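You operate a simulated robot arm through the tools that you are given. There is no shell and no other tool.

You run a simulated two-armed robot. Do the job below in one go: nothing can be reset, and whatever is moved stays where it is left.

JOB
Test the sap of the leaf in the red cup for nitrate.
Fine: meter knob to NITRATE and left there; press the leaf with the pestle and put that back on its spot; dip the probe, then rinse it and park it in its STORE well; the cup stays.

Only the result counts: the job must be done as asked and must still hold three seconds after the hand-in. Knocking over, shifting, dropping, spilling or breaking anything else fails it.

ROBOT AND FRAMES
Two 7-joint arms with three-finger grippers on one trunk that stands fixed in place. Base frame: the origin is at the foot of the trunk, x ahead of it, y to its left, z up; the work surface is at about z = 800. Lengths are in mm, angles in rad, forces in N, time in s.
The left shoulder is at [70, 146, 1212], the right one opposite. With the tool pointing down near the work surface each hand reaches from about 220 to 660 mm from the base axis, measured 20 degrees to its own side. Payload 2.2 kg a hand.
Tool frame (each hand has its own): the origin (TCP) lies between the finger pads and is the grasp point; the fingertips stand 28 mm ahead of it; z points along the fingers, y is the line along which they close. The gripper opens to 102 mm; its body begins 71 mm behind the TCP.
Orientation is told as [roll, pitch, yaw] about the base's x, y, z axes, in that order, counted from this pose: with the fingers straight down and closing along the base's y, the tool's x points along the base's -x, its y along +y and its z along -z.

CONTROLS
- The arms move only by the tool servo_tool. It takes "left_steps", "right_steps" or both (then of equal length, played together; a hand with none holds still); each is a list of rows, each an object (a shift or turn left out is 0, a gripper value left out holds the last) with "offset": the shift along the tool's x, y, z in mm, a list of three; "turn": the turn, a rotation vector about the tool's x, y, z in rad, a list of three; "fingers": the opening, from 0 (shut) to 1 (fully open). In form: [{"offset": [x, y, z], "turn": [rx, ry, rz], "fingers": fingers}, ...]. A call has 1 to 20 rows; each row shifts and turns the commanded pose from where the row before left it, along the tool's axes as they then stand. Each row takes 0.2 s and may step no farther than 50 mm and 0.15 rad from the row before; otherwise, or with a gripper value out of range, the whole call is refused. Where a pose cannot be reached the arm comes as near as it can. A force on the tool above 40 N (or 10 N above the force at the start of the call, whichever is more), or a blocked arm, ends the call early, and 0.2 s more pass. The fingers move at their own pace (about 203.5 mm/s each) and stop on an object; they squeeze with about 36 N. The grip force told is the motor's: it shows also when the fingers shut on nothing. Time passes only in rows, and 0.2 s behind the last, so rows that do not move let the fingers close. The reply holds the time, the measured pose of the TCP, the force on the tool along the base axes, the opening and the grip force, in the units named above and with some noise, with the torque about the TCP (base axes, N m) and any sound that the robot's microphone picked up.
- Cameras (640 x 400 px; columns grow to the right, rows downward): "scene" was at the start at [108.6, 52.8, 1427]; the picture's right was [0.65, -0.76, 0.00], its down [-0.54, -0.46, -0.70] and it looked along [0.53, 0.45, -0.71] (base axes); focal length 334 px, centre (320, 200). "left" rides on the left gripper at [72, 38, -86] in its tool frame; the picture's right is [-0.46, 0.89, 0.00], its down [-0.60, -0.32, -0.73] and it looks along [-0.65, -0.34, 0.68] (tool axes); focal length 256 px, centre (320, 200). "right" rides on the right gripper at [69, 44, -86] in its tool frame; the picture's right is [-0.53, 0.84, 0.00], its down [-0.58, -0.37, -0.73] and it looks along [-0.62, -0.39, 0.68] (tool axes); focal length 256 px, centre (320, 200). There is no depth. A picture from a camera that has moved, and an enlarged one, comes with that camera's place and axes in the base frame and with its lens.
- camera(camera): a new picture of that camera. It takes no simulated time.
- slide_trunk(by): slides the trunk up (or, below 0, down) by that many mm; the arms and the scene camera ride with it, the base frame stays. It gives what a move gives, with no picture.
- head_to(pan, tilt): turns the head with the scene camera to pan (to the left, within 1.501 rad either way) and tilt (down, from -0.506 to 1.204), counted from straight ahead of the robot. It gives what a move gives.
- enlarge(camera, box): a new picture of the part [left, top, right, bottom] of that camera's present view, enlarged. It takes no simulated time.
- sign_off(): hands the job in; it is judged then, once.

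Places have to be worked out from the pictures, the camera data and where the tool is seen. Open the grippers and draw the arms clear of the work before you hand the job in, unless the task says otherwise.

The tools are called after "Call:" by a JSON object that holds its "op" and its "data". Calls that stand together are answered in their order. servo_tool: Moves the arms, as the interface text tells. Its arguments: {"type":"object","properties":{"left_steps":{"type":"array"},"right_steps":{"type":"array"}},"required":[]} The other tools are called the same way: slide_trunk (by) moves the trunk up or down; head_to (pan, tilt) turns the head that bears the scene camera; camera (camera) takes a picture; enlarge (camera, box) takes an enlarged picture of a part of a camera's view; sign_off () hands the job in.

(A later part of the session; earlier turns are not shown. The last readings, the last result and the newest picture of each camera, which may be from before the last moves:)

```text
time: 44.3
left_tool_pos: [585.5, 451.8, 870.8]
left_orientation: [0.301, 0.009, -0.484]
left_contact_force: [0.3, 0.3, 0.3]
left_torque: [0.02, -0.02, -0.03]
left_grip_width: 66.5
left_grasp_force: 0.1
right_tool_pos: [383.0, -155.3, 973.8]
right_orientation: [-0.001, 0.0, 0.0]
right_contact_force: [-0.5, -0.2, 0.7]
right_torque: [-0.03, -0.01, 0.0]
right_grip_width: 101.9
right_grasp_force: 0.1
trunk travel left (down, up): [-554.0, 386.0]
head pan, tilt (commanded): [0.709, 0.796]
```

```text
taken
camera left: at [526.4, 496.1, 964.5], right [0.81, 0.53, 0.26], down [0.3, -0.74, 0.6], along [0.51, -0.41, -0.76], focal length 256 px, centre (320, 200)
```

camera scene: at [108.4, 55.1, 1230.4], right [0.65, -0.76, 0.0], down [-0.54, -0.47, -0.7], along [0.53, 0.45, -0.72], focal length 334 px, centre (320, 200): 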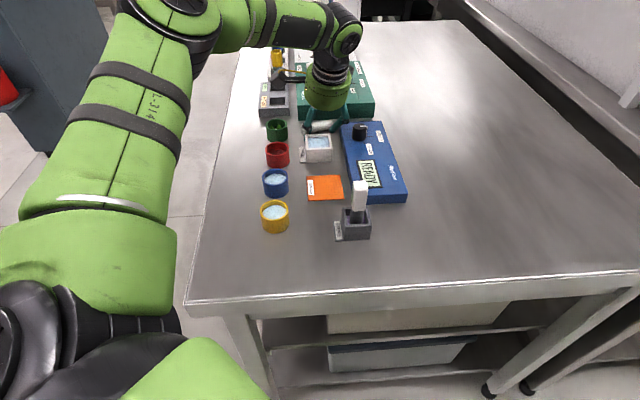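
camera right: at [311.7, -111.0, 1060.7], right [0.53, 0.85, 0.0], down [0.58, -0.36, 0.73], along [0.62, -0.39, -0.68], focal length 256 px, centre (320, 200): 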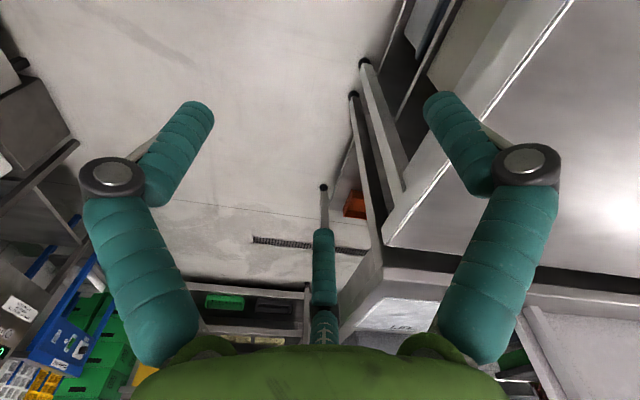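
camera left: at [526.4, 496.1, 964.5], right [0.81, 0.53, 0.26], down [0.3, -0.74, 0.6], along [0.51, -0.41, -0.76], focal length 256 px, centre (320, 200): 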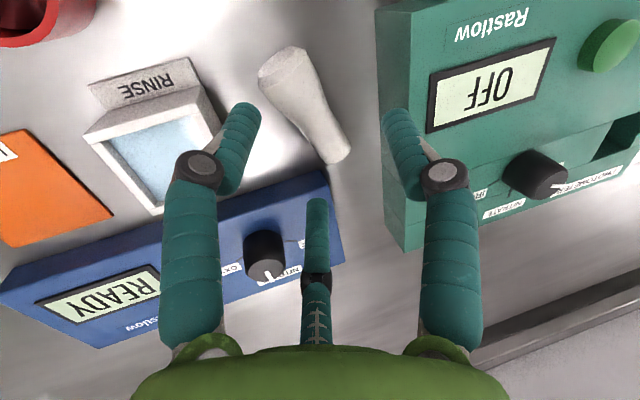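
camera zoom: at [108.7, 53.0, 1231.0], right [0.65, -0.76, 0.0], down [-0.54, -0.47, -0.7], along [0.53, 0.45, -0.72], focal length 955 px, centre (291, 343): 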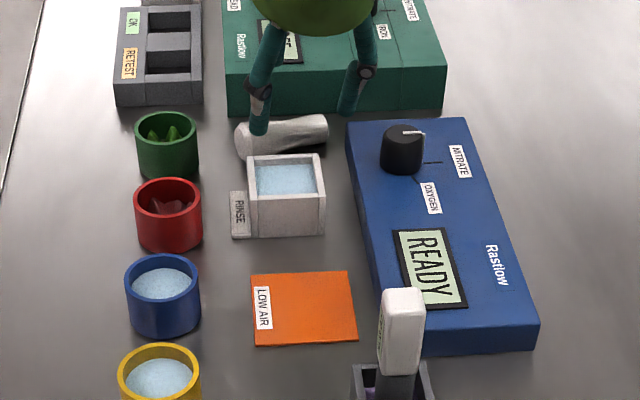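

The meter shows no shift. There isn't enough room next to the meter, so I'll draw the pestle another ~20 mm away from it the same way: back off, shut the fingers and go back to the dragging orientation.

Call:
{"op": "servo_tool", "data": {"left_steps": [{"offset": [13.9, -14.8, -28]}, {"offset": [13.9, -14.8, -28]}, {"turn": [0.1, 0, 0], "fingers": 0}, {"turn": [0.1, 0, 0]}, {"turn": [0.1, 0, 0]}, {"turn": [0, 0, -0.1447]}, {"turn": [0, 0, -0.1447]}, {"turn": [0, 0, -0.1447]}, {"turn": [-0.069, -0.119, 0]}, {"turn": [-0.069, -0.119, 0]}, {"turn": [-0.069, -0.119, 0]}, {"turn": [-0.069, -0.119, 0]}, {"offset": [0, 0, 0]}]}}

Call:
{"op": "enlarge", "data": {"camera": "scene", "box": [280, 80, 380, 160]}}

Call:
{"op": "camera", "data": {"camera": "left"}}

```text
time: 47.1
left_tool_pos: [539.1, 426.1, 914.7]
left_orientation: [0.301, -0.462, -0.125]
left_contact_force: [-1.1, 0.4, -0.5]
left_torque: [0.01, 0.0, 0.0]
left_grip_width: 2.1
left_grasp_force: 31.6
right_tool_pos: [383.2, -155.3, 974.5]
right_orientation: [0.0, 0.0, -0.001]
right_contact_force: [0.5, -0.2, 1.1]
right_torque: [0.04, 0.02, 0.03]
right_grip_width: 102.0
right_grasp_force: 0.1
trunk travel left (down, up): [-554.0, 386.0]
head pan, tilt (commanded): [0.709, 0.796]
```

```text
5.00 times, centred on (330, 120) of scene
camera zoom: at [109.0, 52.8, 1231.0], right [0.65, -0.76, 0.0], down [-0.54, -0.46, -0.7], along [0.53, 0.45, -0.72], focal length 1670 px, centre (270, 600)
```

zoom: 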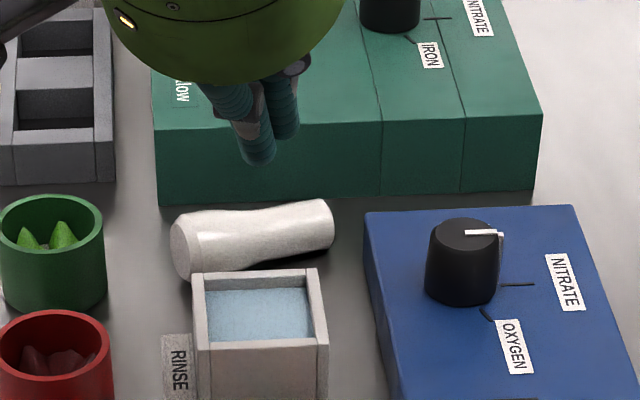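

```text
taken
camera left: at [435.3, 450.2, 966.6], right [0.4, 0.8, 0.44], down [0.21, -0.55, 0.81], along [0.89, -0.23, -0.39], focal length 256 px, centre (320, 200)
```

left: 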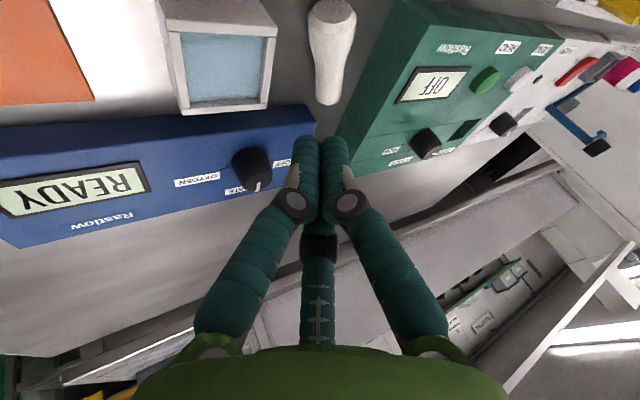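

I move over the head part of the pestle (≈ (602, 462)) and come down to just above it.

Call:
{"op": "servo_tool", "data": {"left_steps": [{"offset": [-11.7, 8.0, 22.1]}, {"offset": [-11.7, 8.0, 22.1]}, {"offset": [-11.7, 8.0, 22.1]}, {"offset": [4.9, -2.9, 9.4]}, {"offset": [4.9, -2.9, 9.4]}, {"offset": [0, 0, 0]}]}}

Call:
{"op": "enlarge", "data": {"camera": "scene", "box": [290, 90, 370, 150]}}

Call:
{"op": "camera", "data": {"camera": "left"}}

```text
time: 48.5
left_tool_pos: [600.6, 462.2, 858.7]
left_orientation: [0.302, -0.46, -0.123]
left_contact_force: [-0.5, 0.0, 0.7]
left_torque: [-0.01, -0.02, 0.01]
left_grip_width: 2.2
left_grasp_force: 31.8
right_tool_pos: [383.0, -155.8, 975.3]
right_orientation: [-0.001, 0.001, 0.0]
right_contact_force: [0.4, -0.3, 0.0]
right_torque: [-0.03, -0.04, -0.02]
right_grip_width: 102.0
right_grasp_force: 0.2
trunk travel left (down, up): [-554.0, 386.0]
head pan, tilt (commanded): [0.709, 0.796]
```

```text
6.67 times, centred on (330, 120) of scene
camera zoom: at [108.4, 52.7, 1231.1], right [0.65, -0.76, 0.0], down [-0.54, -0.46, -0.7], along [0.53, 0.45, -0.71], focal length 2227 px, centre (253, 733)
```

zoom: 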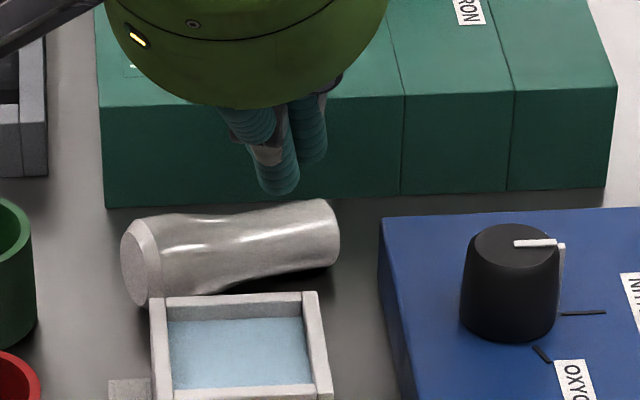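

```text
taken
camera left: at [496.3, 485.8, 910.1], right [0.4, 0.8, 0.44], down [0.21, -0.55, 0.81], along [0.89, -0.23, -0.39], focal length 256 px, centre (320, 200)
```

left: 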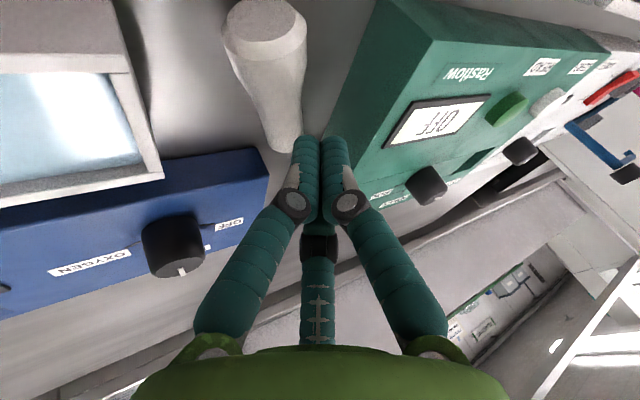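

The fingertip is just above the ridge, slightly toward the far side. I shift it 3 mm nearer and step down to contact.

Call:
{"op": "servo_tool", "data": {"left_steps": [{"offset": [3.34, -2.97, 2.02]}, {"offset": [0.45, -0.27, 0.85]}, {"offset": [0, 0, 0]}]}}

```text
time: 49.3
left_tool_pos: [598.8, 458.7, 852.8]
left_orientation: [0.302, -0.46, -0.123]
left_contact_force: [1.5, -0.3, 0.0]
left_torque: [-0.02, -0.02, -0.01]
left_grip_width: 1.9
left_grasp_force: 31.3
right_tool_pos: [383.1, -156.5, 974.9]
right_orientation: [0.001, -0.001, -0.001]
right_contact_force: [-0.4, 0.3, -0.5]
right_torque: [-0.01, 0.01, -0.02]
right_grip_width: 102.0
right_grasp_force: 0.0
trunk travel left (down, up): [-554.0, 386.0]
head pan, tilt (commanded): [0.709, 0.796]
```

No contact yet at tip ≈ 822; a few more millimetres.

Call:
{"op": "servo_tool", "data": {"left_steps": [{"offset": [0.67, -0.4, 1.28]}, {"offset": [0.67, -0.4, 1.28]}, {"offset": [0, 0, 0]}]}}

Call:
{"op": "enlarge", "data": {"camera": "scene", "box": [290, 90, 370, 150]}}

```text
time: 50.1
left_tool_pos: [598.5, 460.1, 852.4]
left_orientation: [0.305, -0.463, -0.122]
left_contact_force: [-0.5, 1.4, 6.5]
left_torque: [0.04, 0.01, 0.06]
left_grip_width: 2.1
left_grasp_force: 31.0
right_tool_pos: [381.9, -156.4, 974.8]
right_orientation: [0.002, -0.003, 0.0]
right_contact_force: [0.1, -0.1, 0.6]
right_torque: [-0.01, 0.0, 0.02]
right_grip_width: 102.0
right_grasp_force: 0.0
trunk travel left (down, up): [-554.0, 386.0]
head pan, tilt (commanded): [0.709, 0.796]
```

```text
6.67 times, centred on (330, 120) of scene
camera zoom: at [107.5, 52.2, 1231.3], right [0.65, -0.76, 0.0], down [-0.54, -0.46, -0.7], along [0.53, 0.46, -0.71], focal length 2227 px, centre (253, 733)
```

zoom: 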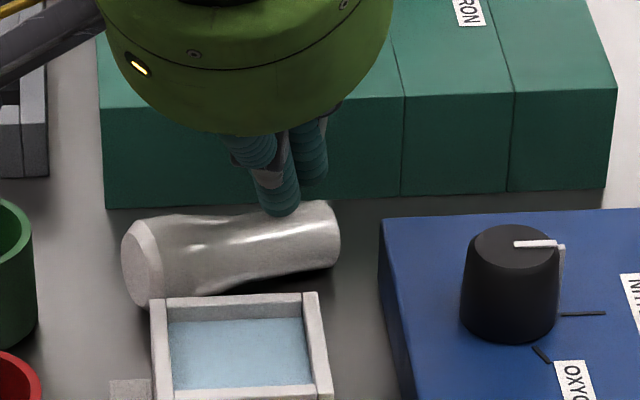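

Contact (6.5 N) on the head. I drag toward −x, which pulls the head away from the photometer and slides the pestle away from the meter.

Call:
{"op": "servo_tool", "data": {"left_steps": [{"offset": [4.71, 0.06, -2.43]}, {"offset": [4.71, 0.06, -2.43]}, {"offset": [4.71, 0.06, -2.43]}, {"offset": [0, 0, 0]}]}}

Call:
{"op": "enlarge", "data": {"camera": "scene", "box": [290, 90, 370, 150]}}

```text
time: 51.1
left_tool_pos: [582.0, 459.0, 852.1]
left_orientation: [0.303, -0.464, -0.125]
left_contact_force: [3.4, -2.8, 7.3]
left_torque: [0.01, -0.07, -0.05]
left_grip_width: 2.1
left_grasp_force: 31.5
right_tool_pos: [382.5, -156.5, 975.3]
right_orientation: [0.002, -0.001, -0.001]
right_contact_force: [0.7, 1.2, 0.4]
right_torque: [0.0, 0.01, 0.0]
right_grip_width: 101.7
right_grasp_force: 0.0
trunk travel left (down, up): [-554.0, 386.0]
head pan, tilt (commanded): [0.709, 0.796]
```

```text
6.67 times, centred on (330, 120) of scene
camera zoom: at [107.9, 51.5, 1231.2], right [0.65, -0.76, 0.0], down [-0.54, -0.46, -0.7], along [0.53, 0.46, -0.71], focal length 2227 px, centre (253, 733)
```

zoom: 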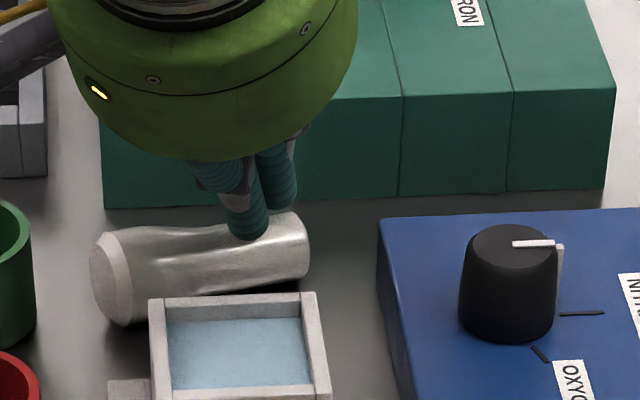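

It slid ~11 mm further. Now I drag the head end toward me (−u direction) by 12 mm to swing the pestle parallel to the photometer's face.

Call:
{"op": "servo_tool", "data": {"left_steps": [{"offset": [2.2, -2.69, -1.98]}, {"offset": [2.2, -2.69, -1.98]}, {"offset": [2.2, -2.69, -1.98]}, {"offset": [0, 0, 0]}]}}

Call:
{"op": "enlarge", "data": {"camera": "scene", "box": [290, 90, 370, 150]}}

Call:
{"op": "camera", "data": {"camera": "left"}}

```text
time: 52.1
left_tool_pos: [574.5, 451.3, 849.9]
left_orientation: [0.302, -0.459, -0.123]
left_contact_force: [0.0, 0.0, -0.4]
left_torque: [0.01, 0.02, -0.01]
left_grip_width: 2.1
left_grasp_force: 31.4
right_tool_pos: [383.5, -155.2, 975.4]
right_orientation: [-0.001, -0.001, 0.0]
right_contact_force: [-0.3, 0.7, -0.2]
right_torque: [-0.03, 0.01, 0.01]
right_grip_width: 102.2
right_grasp_force: 0.1
trunk travel left (down, up): [-554.0, 386.0]
head pan, tilt (commanded): [0.709, 0.796]
```

```text
6.67 times, centred on (330, 120) of scene
camera zoom: at [108.6, 52.8, 1231.0], right [0.65, -0.76, 0.0], down [-0.54, -0.46, -0.7], along [0.53, 0.45, -0.71], focal length 2227 px, centre (253, 733)
```

zoom: 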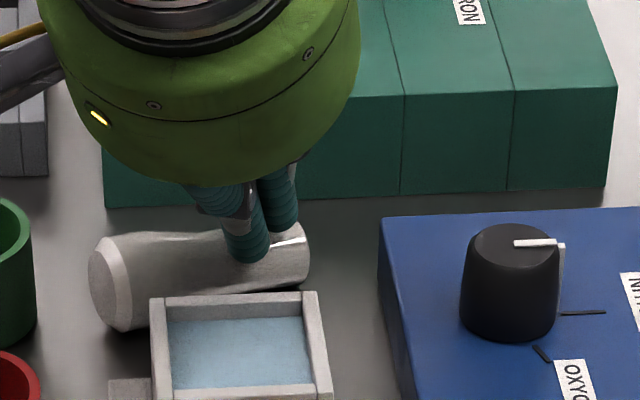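

```text
taken
camera left: at [469.6, 475.7, 901.8], right [0.4, 0.8, 0.44], down [0.21, -0.55, 0.81], along [0.89, -0.23, -0.39], focal length 256 px, centre (320, 200)
```

left: 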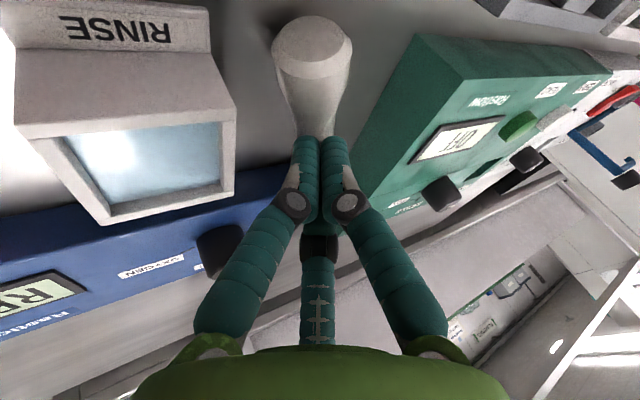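

The pestle only rolled a little. I'll now press on the bulge (base end) and roll it outward instead, which aligns it and gives room from the RINSE box: lift, move above the bulge at ≈ (552, 481), and come down to contact.

Call:
{"op": "servo_tool", "data": {"left_steps": [{"offset": [-9.8, 5.8, -18.8]}, {"offset": [26.8, 26.8, 1.4]}, {"offset": [0, 0, 0]}]}}

Call:
{"op": "enlarge", "data": {"camera": "scene", "box": [290, 90, 370, 150]}}

Call:
{"op": "camera", "data": {"camera": "left"}}

```text
time: 52.9
left_tool_pos: [550.0, 479.3, 866.2]
left_orientation: [0.303, -0.459, -0.123]
left_contact_force: [0.4, -0.6, 1.1]
left_torque: [0.02, 0.01, 0.0]
left_grip_width: 1.9
left_grasp_force: 31.7
right_tool_pos: [383.2, -156.5, 973.8]
right_orientation: [0.002, 0.001, -0.001]
right_contact_force: [-0.2, 0.2, -0.3]
right_torque: [0.0, -0.04, -0.04]
right_grip_width: 101.7
right_grasp_force: 0.1
trunk travel left (down, up): [-554.0, 386.0]
head pan, tilt (commanded): [0.709, 0.796]
```

```text
6.67 times, centred on (330, 120) of scene
camera zoom: at [109.4, 51.5, 1231.0], right [0.65, -0.76, 0.0], down [-0.54, -0.46, -0.7], along [0.53, 0.46, -0.71], focal length 2227 px, centre (253, 733)
```

zoom: 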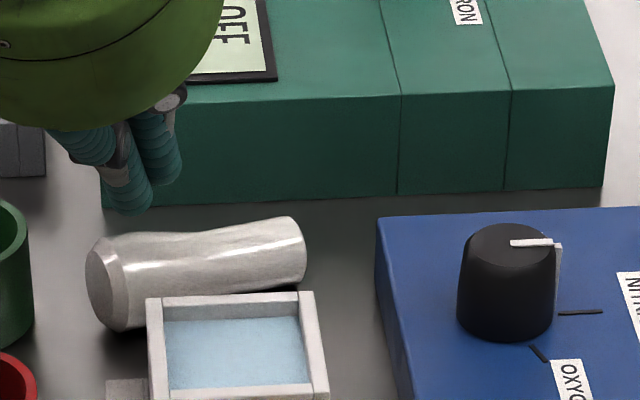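

```text
taken
camera left: at [446.7, 503.9, 918.6], right [0.4, 0.8, 0.44], down [0.21, -0.55, 0.81], along [0.89, -0.23, -0.39], focal length 256 px, centre (320, 200)
```

left: 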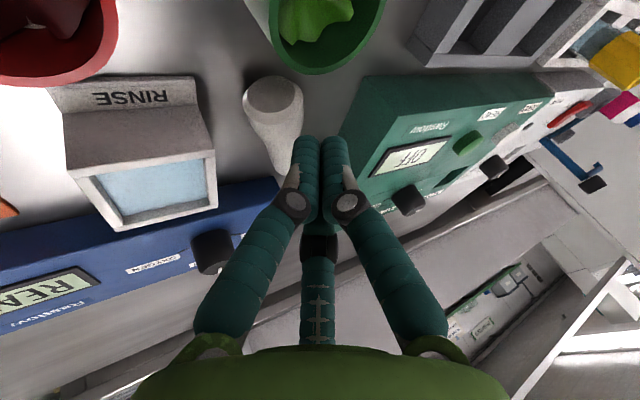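

The tip would land slightly beyond the ridge, so I shift it 5 mm nearer and step down to contact.

Call:
{"op": "servo_tool", "data": {"left_steps": [{"offset": [4.95, -4.65, 1.8]}, {"offset": [0.67, -0.4, 1.28]}, {"offset": [0, 0, 0]}]}}

Call:
{"op": "servo_tool", "data": {"left_steps": [{"offset": [0.67, -0.4, 1.28]}, {"offset": [0.45, -0.27, 0.85]}, {"offset": [0, 0, 0]}]}}

```text
time: 53.7
left_tool_pos: [546.3, 477.1, 859.6]
left_orientation: [0.302, -0.461, -0.122]
left_contact_force: [0.7, -0.2, 0.0]
left_torque: [0.04, -0.02, 0.02]
left_grip_width: 2.1
left_grasp_force: 31.6
right_tool_pos: [382.9, -155.1, 976.6]
right_orientation: [0.0, 0.0, 0.001]
right_contact_force: [-0.8, 0.0, -0.1]
right_torque: [0.01, 0.01, -0.01]
right_grip_width: 101.9
right_grasp_force: 0.1
trunk travel left (down, up): [-554.0, 386.0]
head pan, tilt (commanded): [0.709, 0.796]
```

```text
time: 54.5
left_tool_pos: [546.6, 475.8, 859.5]
left_orientation: [0.304, -0.463, -0.123]
left_contact_force: [-1.3, 1.1, 6.8]
left_torque: [0.05, 0.03, -0.04]
left_grip_width: 2.1
left_grasp_force: 31.5
right_tool_pos: [382.8, -156.5, 974.8]
right_orientation: [0.002, -0.002, 0.0]
right_contact_force: [-0.2, -0.3, 0.3]
right_torque: [-0.01, 0.01, 0.0]
right_grip_width: 102.1
right_grasp_force: 0.0
trunk travel left (down, up): [-554.0, 386.0]
head pan, tilt (commanded): [0.709, 0.796]
```

Contact at 6.8 N on the bulge. I drag outward (+u) by 14 mm to roll the base end away from the RINSE box.

Call:
{"op": "servo_tool", "data": {"left_steps": [{"offset": [-1.94, 2.38, 1.75]}, {"offset": [-1.94, 2.38, 1.75]}, {"offset": [-1.94, 2.38, 1.75]}, {"offset": [-1.94, 2.38, 1.75]}, {"offset": [0, 0, 0]}]}}

Call:
{"op": "enlarge", "data": {"camera": "scene", "box": [290, 90, 370, 150]}}

Call:
{"op": "camera", "data": {"camera": "left"}}

```text
time: 55.7
left_tool_pos: [556.7, 486.0, 858.8]
left_orientation: [0.303, -0.463, -0.122]
left_contact_force: [-1.4, 2.2, 8.5]
left_torque: [0.05, 0.04, 0.0]
left_grip_width: 2.1
left_grasp_force: 31.3
right_tool_pos: [381.0, -156.9, 976.3]
right_orientation: [0.001, -0.001, 0.0]
right_contact_force: [-0.1, 0.9, -0.3]
right_torque: [0.01, -0.01, 0.01]
right_grip_width: 102.5
right_grasp_force: 0.2
trunk travel left (down, up): [-554.0, 386.0]
head pan, tilt (commanded): [0.709, 0.796]
```

```text
6.67 times, centred on (330, 120) of scene
camera zoom: at [107.1, 52.1, 1231.2], right [0.65, -0.76, 0.0], down [-0.54, -0.46, -0.7], along [0.53, 0.46, -0.71], focal length 2227 px, centre (253, 733)
```

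zoom: 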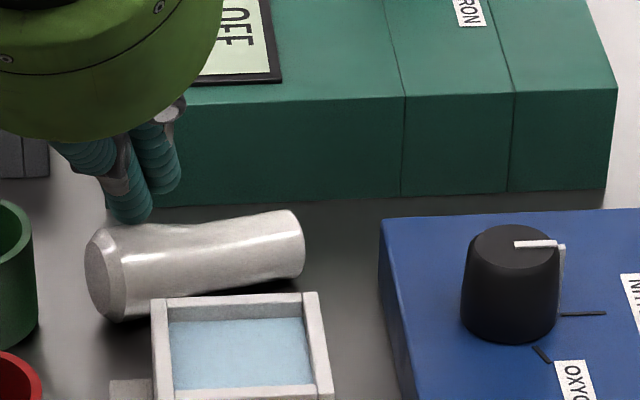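

```text
taken
camera left: at [451.4, 510.7, 910.3], right [0.4, 0.8, 0.44], down [0.21, -0.55, 0.81], along [0.89, -0.23, -0.38], focal length 256 px, centre (320, 200)
```

left: 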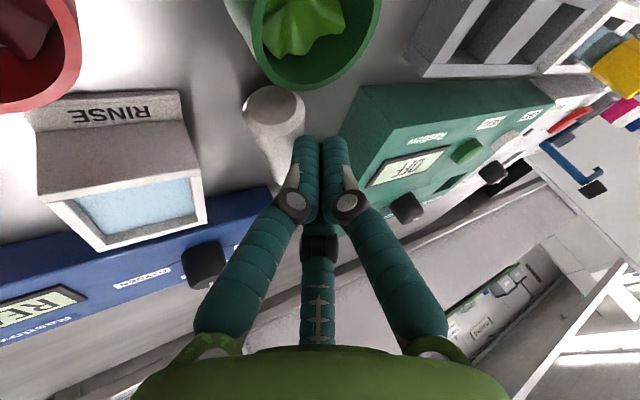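

The pestle rolled ~3 mm outward; room is now sufficient if I place the hand carefully. I lift, back inward and set up the across-grasp again (yaw ≈ −0.49, tilt 0.3, opening 62 mm).

Call:
{"op": "servo_tool", "data": {"left_steps": [{"offset": [-11.1, 6.6, -21.4]}, {"offset": [3.05, -18.2, -21.9]}, {"offset": [3.05, -18.2, -21.9]}, {"turn": [0.069, 0.119, 0], "fingers": 0.61}, {"turn": [0.069, 0.119, 0]}, {"turn": [0.069, 0.119, 0]}, {"turn": [0.069, 0.119, 0]}, {"turn": [0, 0, 0.1477]}, {"turn": [0, 0, 0.1477]}, {"turn": [0, 0, 0.1477]}, {"turn": [-0.1, 0, 0]}, {"turn": [-0.1, 0, 0]}, {"turn": [-0.1, 0, 0]}, {"offset": [0, 0, 0]}]}}

Call:
{"op": "enlarge", "data": {"camera": "scene", "box": [280, 90, 360, 150]}}

Call:
{"op": "enlarge", "data": {"camera": "left", "box": [260, 20, 440, 200]}}

```text
time: 58.7
left_tool_pos: [532.7, 442.0, 906.7]
left_orientation: [0.303, 0.008, -0.491]
left_contact_force: [1.5, -0.1, -0.2]
left_torque: [0.01, 0.04, 0.01]
left_grip_width: 62.2
left_grasp_force: 0.0
right_tool_pos: [382.9, -155.2, 974.1]
right_orientation: [0.0, 0.0, 0.0]
right_contact_force: [0.0, -0.4, 0.0]
right_torque: [0.02, 0.01, -0.03]
right_grip_width: 102.2
right_grasp_force: 0.2
trunk travel left (down, up): [-554.0, 386.0]
head pan, tilt (commanded): [0.709, 0.796]
```

```text
6.67 times, centred on (320, 120) of scene
camera zoom: at [108.8, 53.0, 1231.0], right [0.65, -0.76, 0.0], down [-0.54, -0.47, -0.7], along [0.53, 0.45, -0.72], focal length 2227 px, centre (320, 733)
```

zoom: 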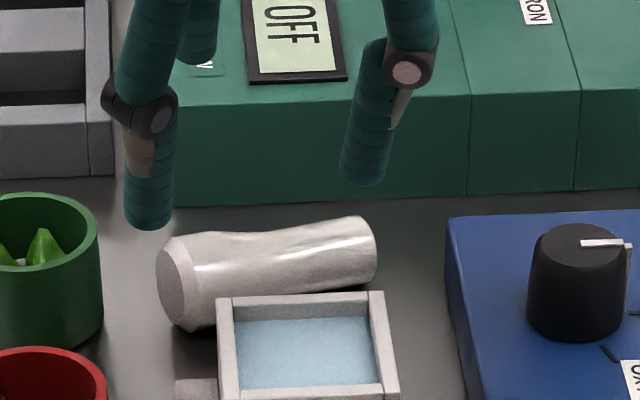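

```text
2.22 times, centred on (350, 110) of left
camera zoom: at [474.2, 485.8, 1001.3], right [0.81, 0.52, 0.26], down [0.29, -0.75, 0.6], along [0.51, -0.41, -0.76], focal length 569 px, centre (253, 400)
```

zoom: 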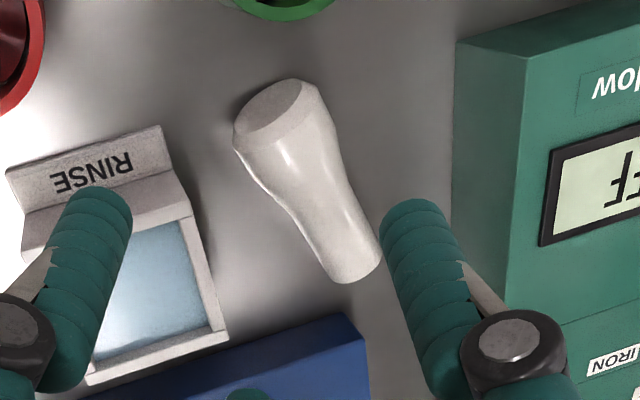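

The gap beside the RINSE corner is still too tight (≈ 20 mm for an 18 mm finger). In this orientation the shut finger pair can roll the pestle evenly outward, so I close the fingers and come down on its near side.

Call:
{"op": "servo_tool", "data": {"left_steps": [{"fingers": 0}, {"offset": [-8.25, 10.9, 23.6]}, {"offset": [-8.25, 10.9, 23.6]}, {"offset": [-0.06, -2.4, 7.6]}, {"offset": [0, 0, 0]}]}}

Call:
{"op": "enlarge", "data": {"camera": "scene", "box": [280, 90, 360, 150]}}

Call:
{"op": "camera", "data": {"camera": "left"}}

```text
time: 59.9
left_tool_pos: [563.1, 464.6, 861.0]
left_orientation: [0.3, 0.009, -0.493]
left_contact_force: [-0.7, 0.2, -0.6]
left_torque: [-0.01, 0.01, -0.02]
left_grip_width: 2.1
left_grasp_force: 31.6
right_tool_pos: [384.0, -155.4, 975.3]
right_orientation: [0.001, -0.001, 0.001]
right_contact_force: [-0.5, -0.3, 0.6]
right_torque: [-0.03, 0.01, -0.02]
right_grip_width: 101.9
right_grasp_force: 0.1
trunk travel left (down, up): [-554.0, 386.0]
head pan, tilt (commanded): [0.709, 0.796]
```

```text
6.67 times, centred on (320, 120) of scene
camera zoom: at [108.8, 52.9, 1231.0], right [0.65, -0.76, 0.0], down [-0.54, -0.46, -0.7], along [0.53, 0.45, -0.72], focal length 2227 px, centre (320, 733)
```

zoom: 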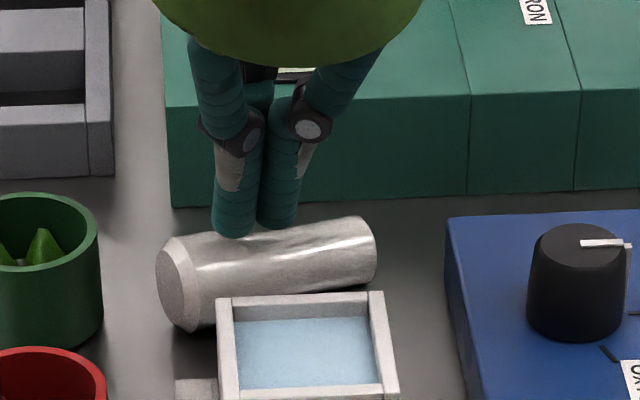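

```text
taken
camera left: at [504.9, 508.8, 954.9], right [0.81, 0.52, 0.26], down [0.29, -0.75, 0.6], along [0.51, -0.41, -0.76], focal length 256 px, centre (320, 200)
```

left: 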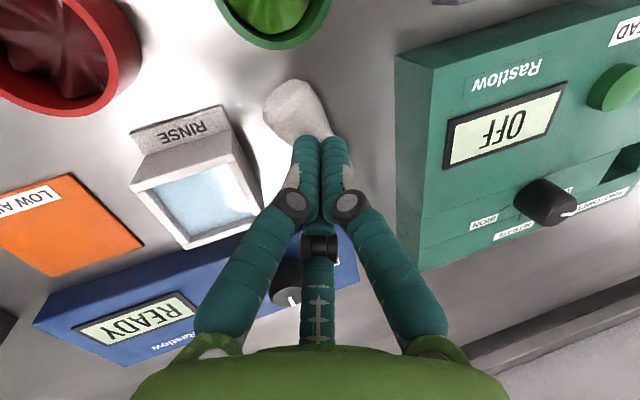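

The pair is right over the pestle. I step down to contact and then roll it outward 16 mm.

Call:
{"op": "servo_tool", "data": {"left_steps": [{"offset": [0, -0.6, 1.9]}, {"offset": [0, -0.6, 1.9]}, {"offset": [0, 0, 0]}]}}

```text
time: 60.7
left_tool_pos: [563.4, 464.4, 856.8]
left_orientation: [0.301, 0.009, -0.493]
left_contact_force: [0.3, -0.1, -0.1]
left_torque: [0.02, -0.01, 0.02]
left_grip_width: 2.2
left_grasp_force: 31.7
right_tool_pos: [382.3, -156.0, 974.2]
right_orientation: [0.001, 0.001, 0.0]
right_contact_force: [-0.2, 0.5, 1.2]
right_torque: [0.01, -0.01, 0.03]
right_grip_width: 102.0
right_grasp_force: 0.1
trunk travel left (down, up): [-554.0, 386.0]
head pan, tilt (commanded): [0.709, 0.796]
```

Call:
{"op": "servo_tool", "data": {"left_steps": [{"offset": [0, -0.6, 1.9]}, {"offset": [0, -0.6, 1.9]}, {"offset": [0, 0, 0]}]}}

Call:
{"op": "enlarge", "data": {"camera": "scene", "box": [280, 90, 360, 150]}}

```text
time: 61.5
left_tool_pos: [562.8, 464.1, 855.6]
left_orientation: [0.304, 0.008, -0.492]
left_contact_force: [0.3, -0.3, 9.6]
left_torque: [0.1, 0.11, 0.04]
left_grip_width: 2.3
left_grasp_force: 31.5
right_tool_pos: [383.0, -155.4, 975.5]
right_orientation: [0.002, -0.003, 0.0]
right_contact_force: [0.0, -0.1, -0.2]
right_torque: [0.01, -0.02, 0.0]
right_grip_width: 101.8
right_grasp_force: 0.0
trunk travel left (down, up): [-554.0, 386.0]
head pan, tilt (commanded): [0.709, 0.796]
```

```text
6.67 times, centred on (320, 120) of scene
camera zoom: at [107.2, 51.7, 1231.4], right [0.65, -0.76, 0.0], down [-0.54, -0.46, -0.7], along [0.53, 0.46, -0.71], focal length 2227 px, centre (320, 733)
```

zoom: 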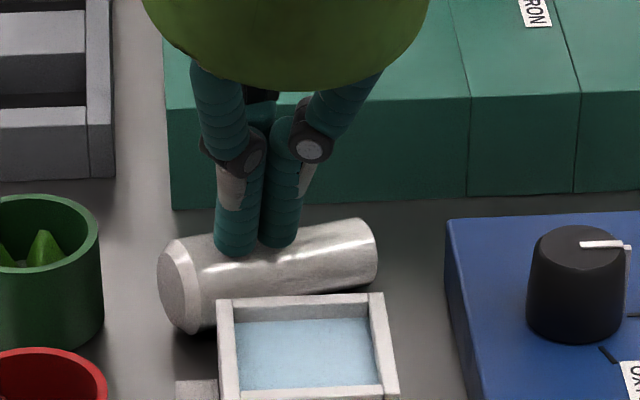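

In contact (9.6 N) on the near upper side. I roll it outward now.

Call:
{"op": "servo_tool", "data": {"left_steps": [{"offset": [0, 3.82, 1.19]}, {"offset": [0, 3.82, 1.19]}, {"offset": [0, 3.82, 1.19]}, {"offset": [0, 3.82, 1.19]}, {"offset": [0, 0, 0]}]}}

Call:
{"op": "enlarge", "data": {"camera": "scene", "box": [280, 90, 360, 150]}}

```text
time: 62.7
left_tool_pos: [567.0, 477.5, 856.9]
left_orientation: [0.308, 0.005, -0.493]
left_contact_force: [-0.6, 1.4, 21.9]
left_torque: [0.1, 0.25, 0.04]
left_grip_width: 1.9
left_grasp_force: 31.4
right_tool_pos: [380.2, -158.0, 975.5]
right_orientation: [0.002, -0.005, -0.001]
right_contact_force: [0.7, -0.5, -0.4]
right_torque: [0.02, -0.04, -0.01]
right_grip_width: 102.1
right_grasp_force: 0.1
trunk travel left (down, up): [-554.0, 386.0]
head pan, tilt (commanded): [0.709, 0.796]
```

```text
6.67 times, centred on (320, 120) of scene
camera zoom: at [105.1, 50.2, 1231.6], right [0.65, -0.76, 0.0], down [-0.54, -0.46, -0.7], along [0.53, 0.46, -0.71], focal length 2227 px, centre (320, 733)
```

zoom: 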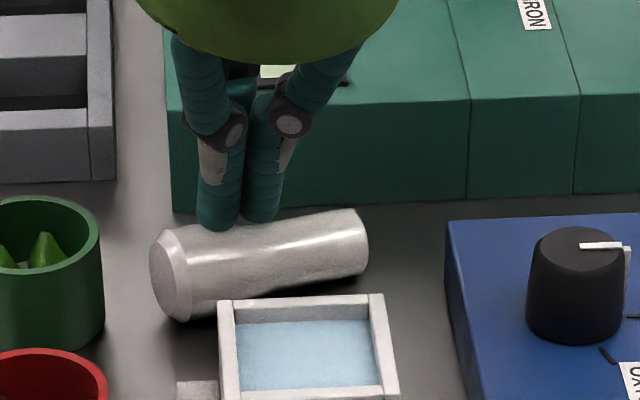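

The press force has risen to 22 N as the pair passes over the ridge, so I lift off and re-measure.

Call:
{"op": "servo_tool", "data": {"left_steps": [{"offset": [0, 1.5, -4.8]}, {"offset": [0.1, 4.5, -14.3]}, {"offset": [0, 0, 0]}]}}

Call:
{"op": "enlarge", "data": {"camera": "scene", "box": [280, 90, 360, 150]}}

Call:
{"op": "camera", "data": {"camera": "left"}}

```text
time: 63.5
left_tool_pos: [571.5, 478.2, 872.3]
left_orientation: [0.299, 0.011, -0.492]
left_contact_force: [0.2, -0.3, -0.5]
left_torque: [-0.02, -0.01, 0.0]
left_grip_width: 2.2
left_grasp_force: 31.4
right_tool_pos: [384.1, -156.3, 974.6]
right_orientation: [0.001, 0.0, 0.0]
right_contact_force: [0.5, -0.8, -0.8]
right_torque: [0.02, 0.06, 0.01]
right_grip_width: 101.8
right_grasp_force: 0.1
trunk travel left (down, up): [-554.0, 386.0]
head pan, tilt (commanded): [0.709, 0.796]
```

```text
6.67 times, centred on (320, 120) of scene
camera zoom: at [108.8, 52.9, 1230.9], right [0.65, -0.76, 0.0], down [-0.54, -0.46, -0.7], along [0.53, 0.45, -0.72], focal length 2227 px, centre (320, 733)
```

zoom: 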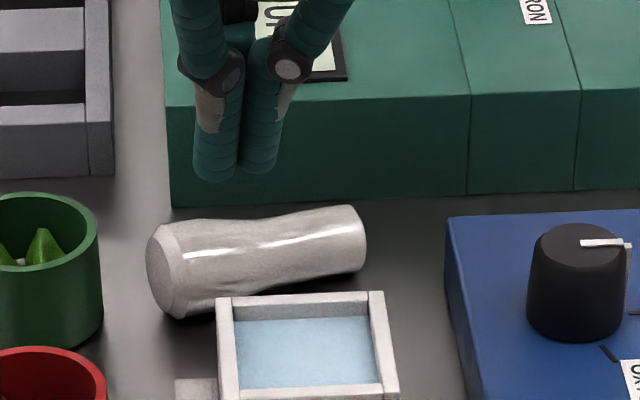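

```text
taken
camera left: at [512.5, 523.3, 966.1], right [0.81, 0.52, 0.26], down [0.29, -0.75, 0.6], along [0.5, -0.41, -0.76], focal length 256 px, centre (320, 200)
```

left: 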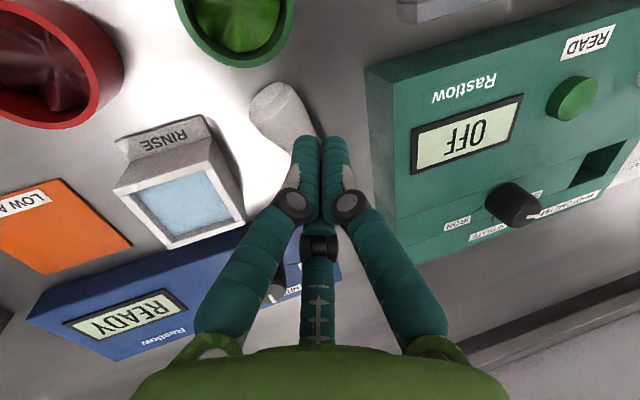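

It rolled ~7 mm outward; the gap at the RINSE corner is now comfortable (≈ 29 mm). I open to 62 mm and move to the hover point for the across-grasp.

Call:
{"op": "servo_tool", "data": {"left_steps": [{"fingers": 0.61}, {"offset": [-7.7, -15.2, 1.8]}, {"offset": [0, 0, 0]}]}}

Call:
{"op": "camera", "data": {"camera": "left"}}

Call:
{"op": "enlarge", "data": {"camera": "scene", "box": [280, 90, 360, 150]}}

```text
time: 64.3
left_tool_pos: [570.4, 462.9, 867.0]
left_orientation: [0.299, 0.01, -0.494]
left_contact_force: [0.2, 0.5, 0.3]
left_torque: [0.02, 0.02, 0.01]
left_grip_width: 62.5
left_grasp_force: 0.0
right_tool_pos: [382.3, -153.9, 973.8]
right_orientation: [-0.003, -0.001, 0.0]
right_contact_force: [0.6, 0.7, 0.3]
right_torque: [0.01, -0.04, -0.01]
right_grip_width: 101.8
right_grasp_force: 0.0
trunk travel left (down, up): [-554.0, 386.0]
head pan, tilt (commanded): [0.709, 0.796]
```

```text
taken
camera left: at [512.0, 507.2, 960.5], right [0.81, 0.52, 0.26], down [0.29, -0.75, 0.6], along [0.51, -0.41, -0.76], focal length 256 px, centre (320, 200)
```

left: 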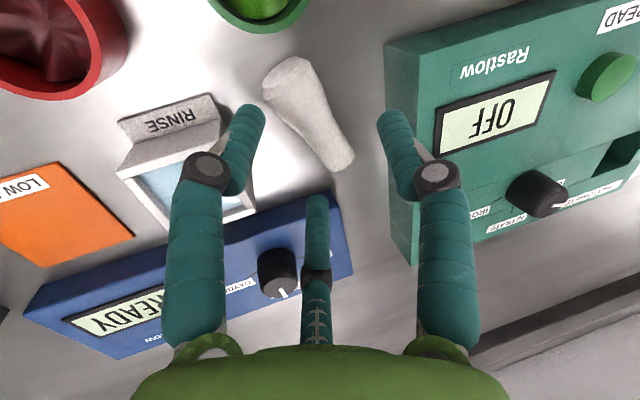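

```text
6.67 times, centred on (320, 120) of scene
camera zoom: at [108.4, 53.1, 1231.0], right [0.65, -0.76, 0.0], down [-0.54, -0.47, -0.7], along [0.53, 0.45, -0.71], focal length 2227 px, centre (320, 733)
```

zoom: 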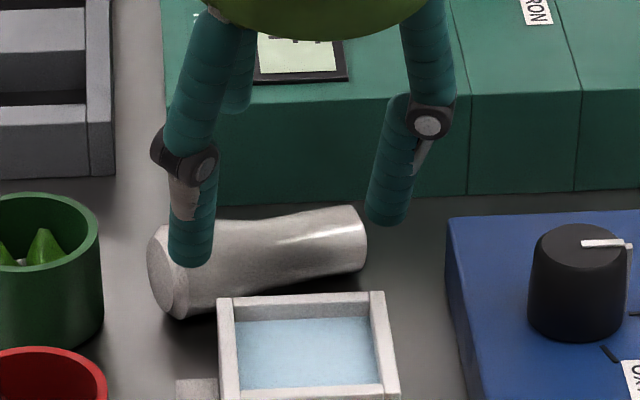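

Both cameras agree the pestle lies between the fingers with room on all sides. I descend 29 mm.

Call:
{"op": "servo_tool", "data": {"left_steps": [{"offset": [-0.07, -2.9, 9.2]}, {"offset": [-0.07, -2.9, 9.2]}, {"offset": [-0.07, -2.9, 9.2]}, {"offset": [0, 0, 0]}, {"offset": [0, 0, 0]}]}}

Call:
{"op": "camera", "data": {"camera": "left"}}

Call:
{"op": "enlarge", "data": {"camera": "scene", "box": [280, 90, 360, 150]}}

```text
time: 65.5
left_tool_pos: [570.2, 461.5, 837.4]
left_orientation: [0.301, 0.013, -0.493]
left_contact_force: [-0.2, 1.1, 0.2]
left_torque: [0.0, 0.0, 0.03]
left_grip_width: 62.4
left_grasp_force: 0.1
right_tool_pos: [383.6, -155.4, 974.7]
right_orientation: [0.002, -0.002, -0.001]
right_contact_force: [-0.1, 0.0, -0.5]
right_torque: [0.04, 0.01, 0.0]
right_grip_width: 102.1
right_grasp_force: 0.0
trunk travel left (down, up): [-554.0, 386.0]
head pan, tilt (commanded): [0.709, 0.796]
```

```text
taken
camera left: at [512.0, 506.6, 931.1], right [0.81, 0.52, 0.26], down [0.29, -0.75, 0.6], along [0.51, -0.41, -0.76], focal length 256 px, centre (320, 200)
```

left: 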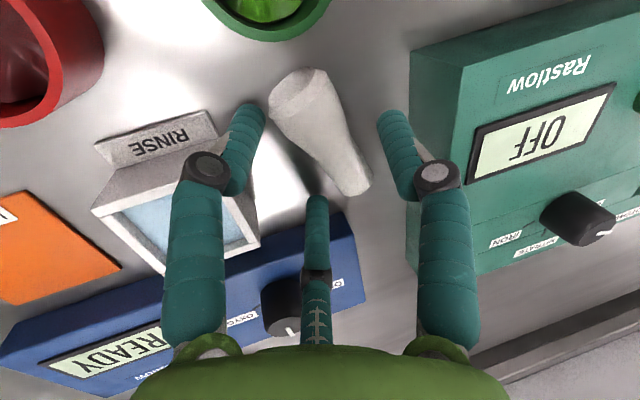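

```text
6.67 times, centred on (320, 120) of scene
camera zoom: at [108.7, 52.9, 1231.0], right [0.65, -0.76, 0.0], down [-0.54, -0.46, -0.7], along [0.53, 0.45, -0.71], focal length 2227 px, centre (320, 733)
```

zoom: 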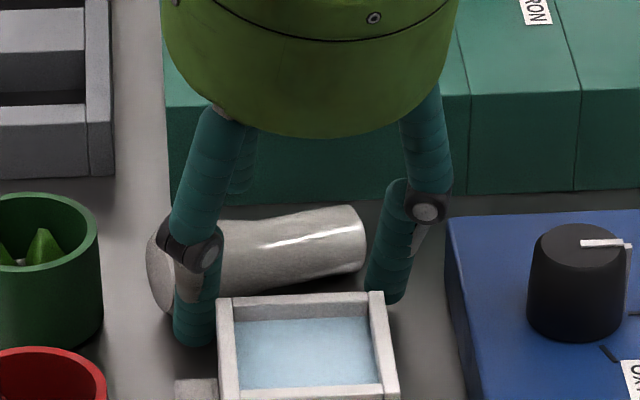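

No contact so far and the fingers surround the pestle. I close step by step.

Call:
{"op": "servo_tool", "data": {"left_steps": [{"fingers": 0.54}, {"fingers": 0.48}, {"fingers": 0.43}, {"offset": [0, 0, 0]}]}}

Call:
{"op": "camera", "data": {"camera": "left"}}

Call:
{"op": "enlarge", "data": {"camera": "scene", "box": [280, 90, 360, 150]}}

```text
time: 66.5
left_tool_pos: [568.7, 462.9, 837.6]
left_orientation: [0.301, 0.01, -0.492]
left_contact_force: [0.3, -0.7, 0.0]
left_torque: [0.04, 0.01, -0.02]
left_grip_width: 44.1
left_grasp_force: 0.0
right_tool_pos: [381.9, -155.8, 973.7]
right_orientation: [0.002, 0.0, 0.0]
right_contact_force: [-0.1, -0.3, -0.3]
right_torque: [-0.02, 0.03, 0.04]
right_grip_width: 102.1
right_grasp_force: 0.1
trunk travel left (down, up): [-554.0, 386.0]
head pan, tilt (commanded): [0.709, 0.796]
```

```text
taken
camera left: at [512.0, 506.5, 931.3], right [0.81, 0.52, 0.26], down [0.29, -0.75, 0.6], along [0.51, -0.41, -0.76], focal length 256 px, centre (320, 200)
```

left: 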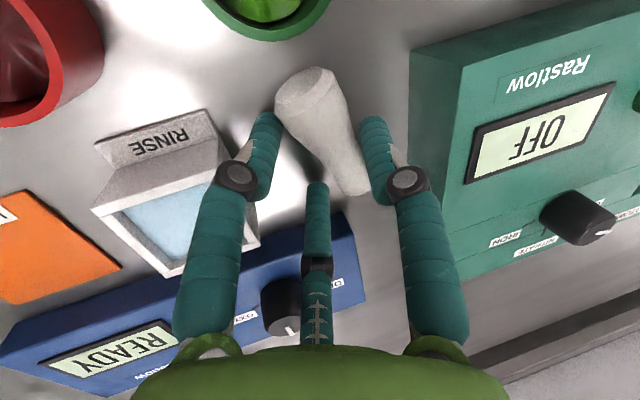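

```text
6.67 times, centred on (320, 120) of scene
camera zoom: at [108.6, 52.8, 1231.0], right [0.65, -0.76, 0.0], down [-0.54, -0.46, -0.7], along [0.53, 0.45, -0.71], focal length 2227 px, centre (320, 733)
```

zoom: 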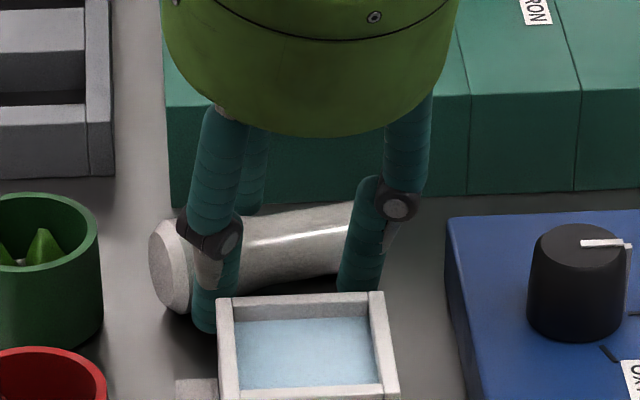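

Still free at 44 mm. I lower 3 mm for a deeper hold (tips then ≈ 803) and close on.

Call:
{"op": "servo_tool", "data": {"left_steps": [{"offset": [0, -0.9, 2.9], "fingers": 0.4}, {"fingers": 0.36}, {"fingers": 0.32}, {"fingers": 0.28}, {"offset": [0, 0, 0]}, {"offset": [0, 0, 0]}]}}

Call:
{"op": "camera", "data": {"camera": "left"}}

Call:
{"op": "enlarge", "data": {"camera": "scene", "box": [280, 90, 360, 150]}}

```text
time: 67.9
left_tool_pos: [569.7, 462.4, 836.5]
left_orientation: [0.302, 0.008, -0.493]
left_contact_force: [2.5, 2.7, 7.2]
left_torque: [0.23, -0.04, -0.05]
left_grip_width: 36.9
left_grasp_force: 36.1
right_tool_pos: [381.9, -156.8, 974.2]
right_orientation: [0.001, 0.0, 0.002]
right_contact_force: [0.2, 0.6, -0.7]
right_torque: [-0.02, 0.01, 0.02]
right_grip_width: 102.2
right_grasp_force: 0.1
trunk travel left (down, up): [-554.0, 386.0]
head pan, tilt (commanded): [0.709, 0.796]
```

```text
taken
camera left: at [511.6, 506.3, 929.3], right [0.81, 0.52, 0.26], down [0.29, -0.75, 0.6], along [0.51, -0.41, -0.76], focal length 256 px, centre (320, 200)
```

left: 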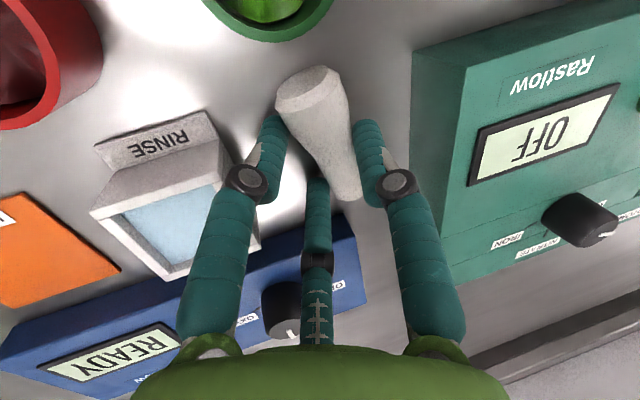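

```text
6.67 times, centred on (320, 120) of scene
camera zoom: at [107.9, 52.4, 1231.2], right [0.65, -0.76, 0.0], down [-0.54, -0.46, -0.7], along [0.53, 0.45, -0.71], focal length 2227 px, centre (320, 733)
```

zoom: 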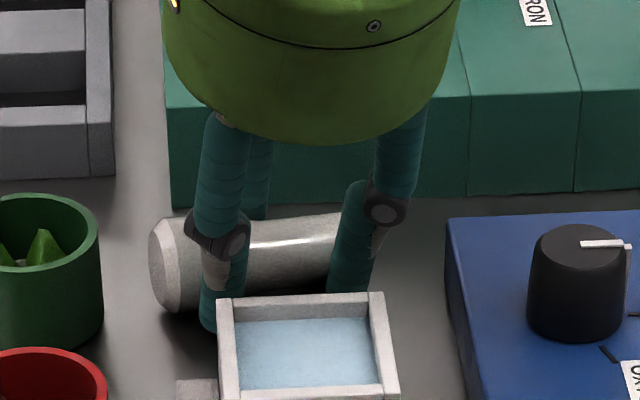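

A firm three-point hold (36.9 mm, 36 N). I lift slowly by 12 mm and check.

Call:
{"op": "servo_tool", "data": {"left_steps": [{"fingers": 0.2}, {"offset": [0, 0.6, -1.9]}, {"offset": [0, 1.2, -3.8]}, {"offset": [0, 1.2, -3.8]}, {"offset": [0, 0.6, -1.9]}, {"offset": [0, 0, 0]}]}}

Call:
{"op": "camera", "data": {"camera": "left"}}

Call:
{"op": "enlarge", "data": {"camera": "scene", "box": [280, 90, 360, 150]}}

```text
time: 69.3
left_tool_pos: [570.4, 463.9, 846.8]
left_orientation: [0.301, 0.011, -0.494]
left_contact_force: [-0.4, 0.8, -0.5]
left_torque: [-0.04, -0.03, -0.01]
left_grip_width: 37.1
left_grasp_force: 35.7
right_tool_pos: [382.8, -154.9, 974.4]
right_orientation: [0.001, 0.001, 0.0]
right_contact_force: [0.9, 1.0, -0.1]
right_torque: [0.0, 0.02, 0.0]
right_grip_width: 102.0
right_grasp_force: 0.0
trunk travel left (down, up): [-554.0, 386.0]
head pan, tilt (commanded): [0.709, 0.796]
```

```text
taken
camera left: at [512.2, 506.7, 940.3], right [0.81, 0.52, 0.26], down [0.29, -0.75, 0.6], along [0.51, -0.41, -0.76], focal length 256 px, centre (320, 200)
```

left: 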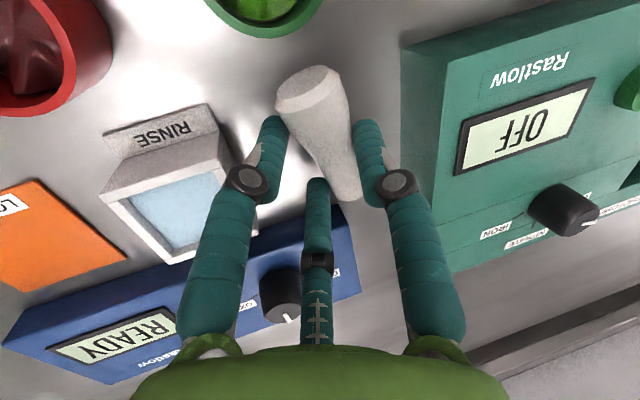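

```text
6.67 times, centred on (320, 120) of scene
camera zoom: at [108.7, 52.9, 1231.0], right [0.65, -0.76, 0.0], down [-0.54, -0.46, -0.7], along [0.53, 0.45, -0.72], focal length 2227 px, centre (320, 733)
```

zoom: 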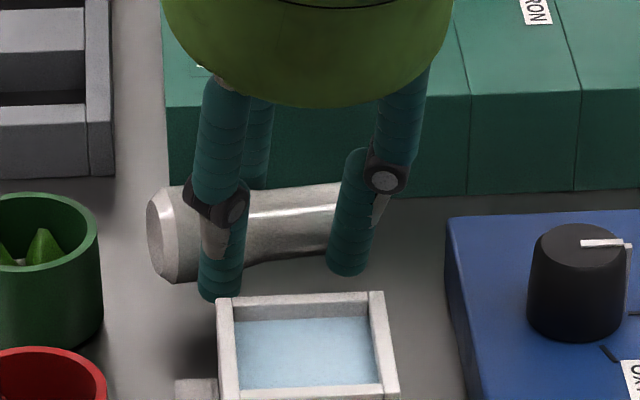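

The pestle is securely held across its middle. I raise it 60 mm gently.

Call:
{"op": "servo_tool", "data": {"left_steps": [{"offset": [0, 1.5, -4.8]}, {"offset": [0.08, 2.98, -9.54]}, {"offset": [0.08, 2.98, -9.54]}, {"offset": [0.08, 2.98, -9.54]}, {"offset": [0.08, 2.98, -9.54]}, {"offset": [0.08, 2.98, -9.54]}, {"offset": [0.08, 2.98, -9.54]}, {"offset": [0, 0, 0]}]}}

Call:
{"op": "camera", "data": {"camera": "left"}}

Call:
{"op": "camera", "data": {"camera": "scene"}}

```text
time: 71.1
left_tool_pos: [569.8, 463.0, 912.3]
left_orientation: [0.302, 0.01, -0.493]
left_contact_force: [0.7, 0.2, -0.8]
left_torque: [-0.02, 0.02, -0.01]
left_grip_width: 36.8
left_grasp_force: 36.2
right_tool_pos: [384.2, -155.1, 974.4]
right_orientation: [0.0, 0.001, 0.0]
right_contact_force: [-0.2, -0.1, -0.1]
right_torque: [0.02, -0.01, 0.0]
right_grip_width: 101.8
right_grasp_force: 0.1
trunk travel left (down, up): [-554.0, 386.0]
head pan, tilt (commanded): [0.709, 0.796]
```

```text
taken
camera left: at [513.0, 507.5, 1005.4], right [0.81, 0.53, 0.26], down [0.29, -0.75, 0.6], along [0.51, -0.41, -0.76], focal length 256 px, centre (320, 200)
```

left: 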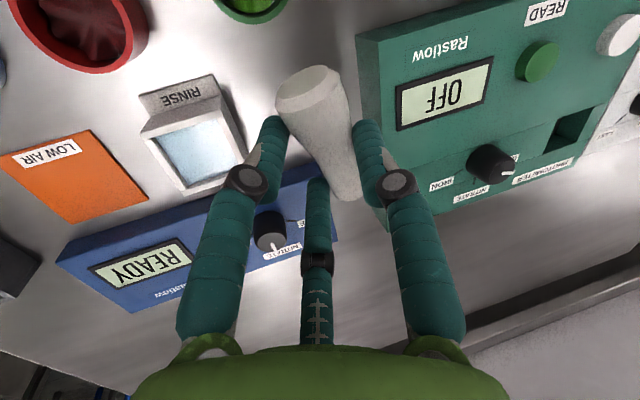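

```text
taken
camera scene: at [108.9, 53.1, 1231.0], right [0.65, -0.76, 0.0], down [-0.54, -0.47, -0.7], along [0.53, 0.45, -0.72], focal length 334 px, centre (320, 200)
```

scene: 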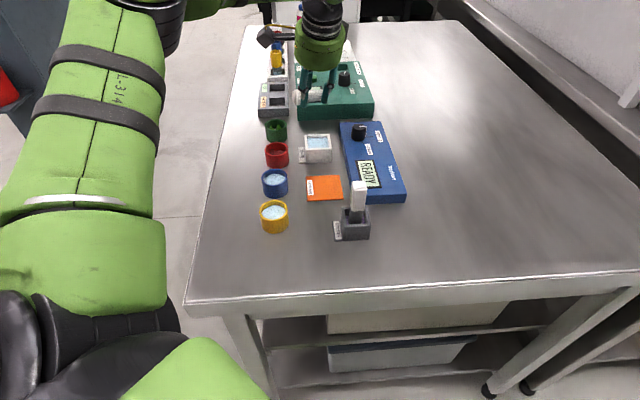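

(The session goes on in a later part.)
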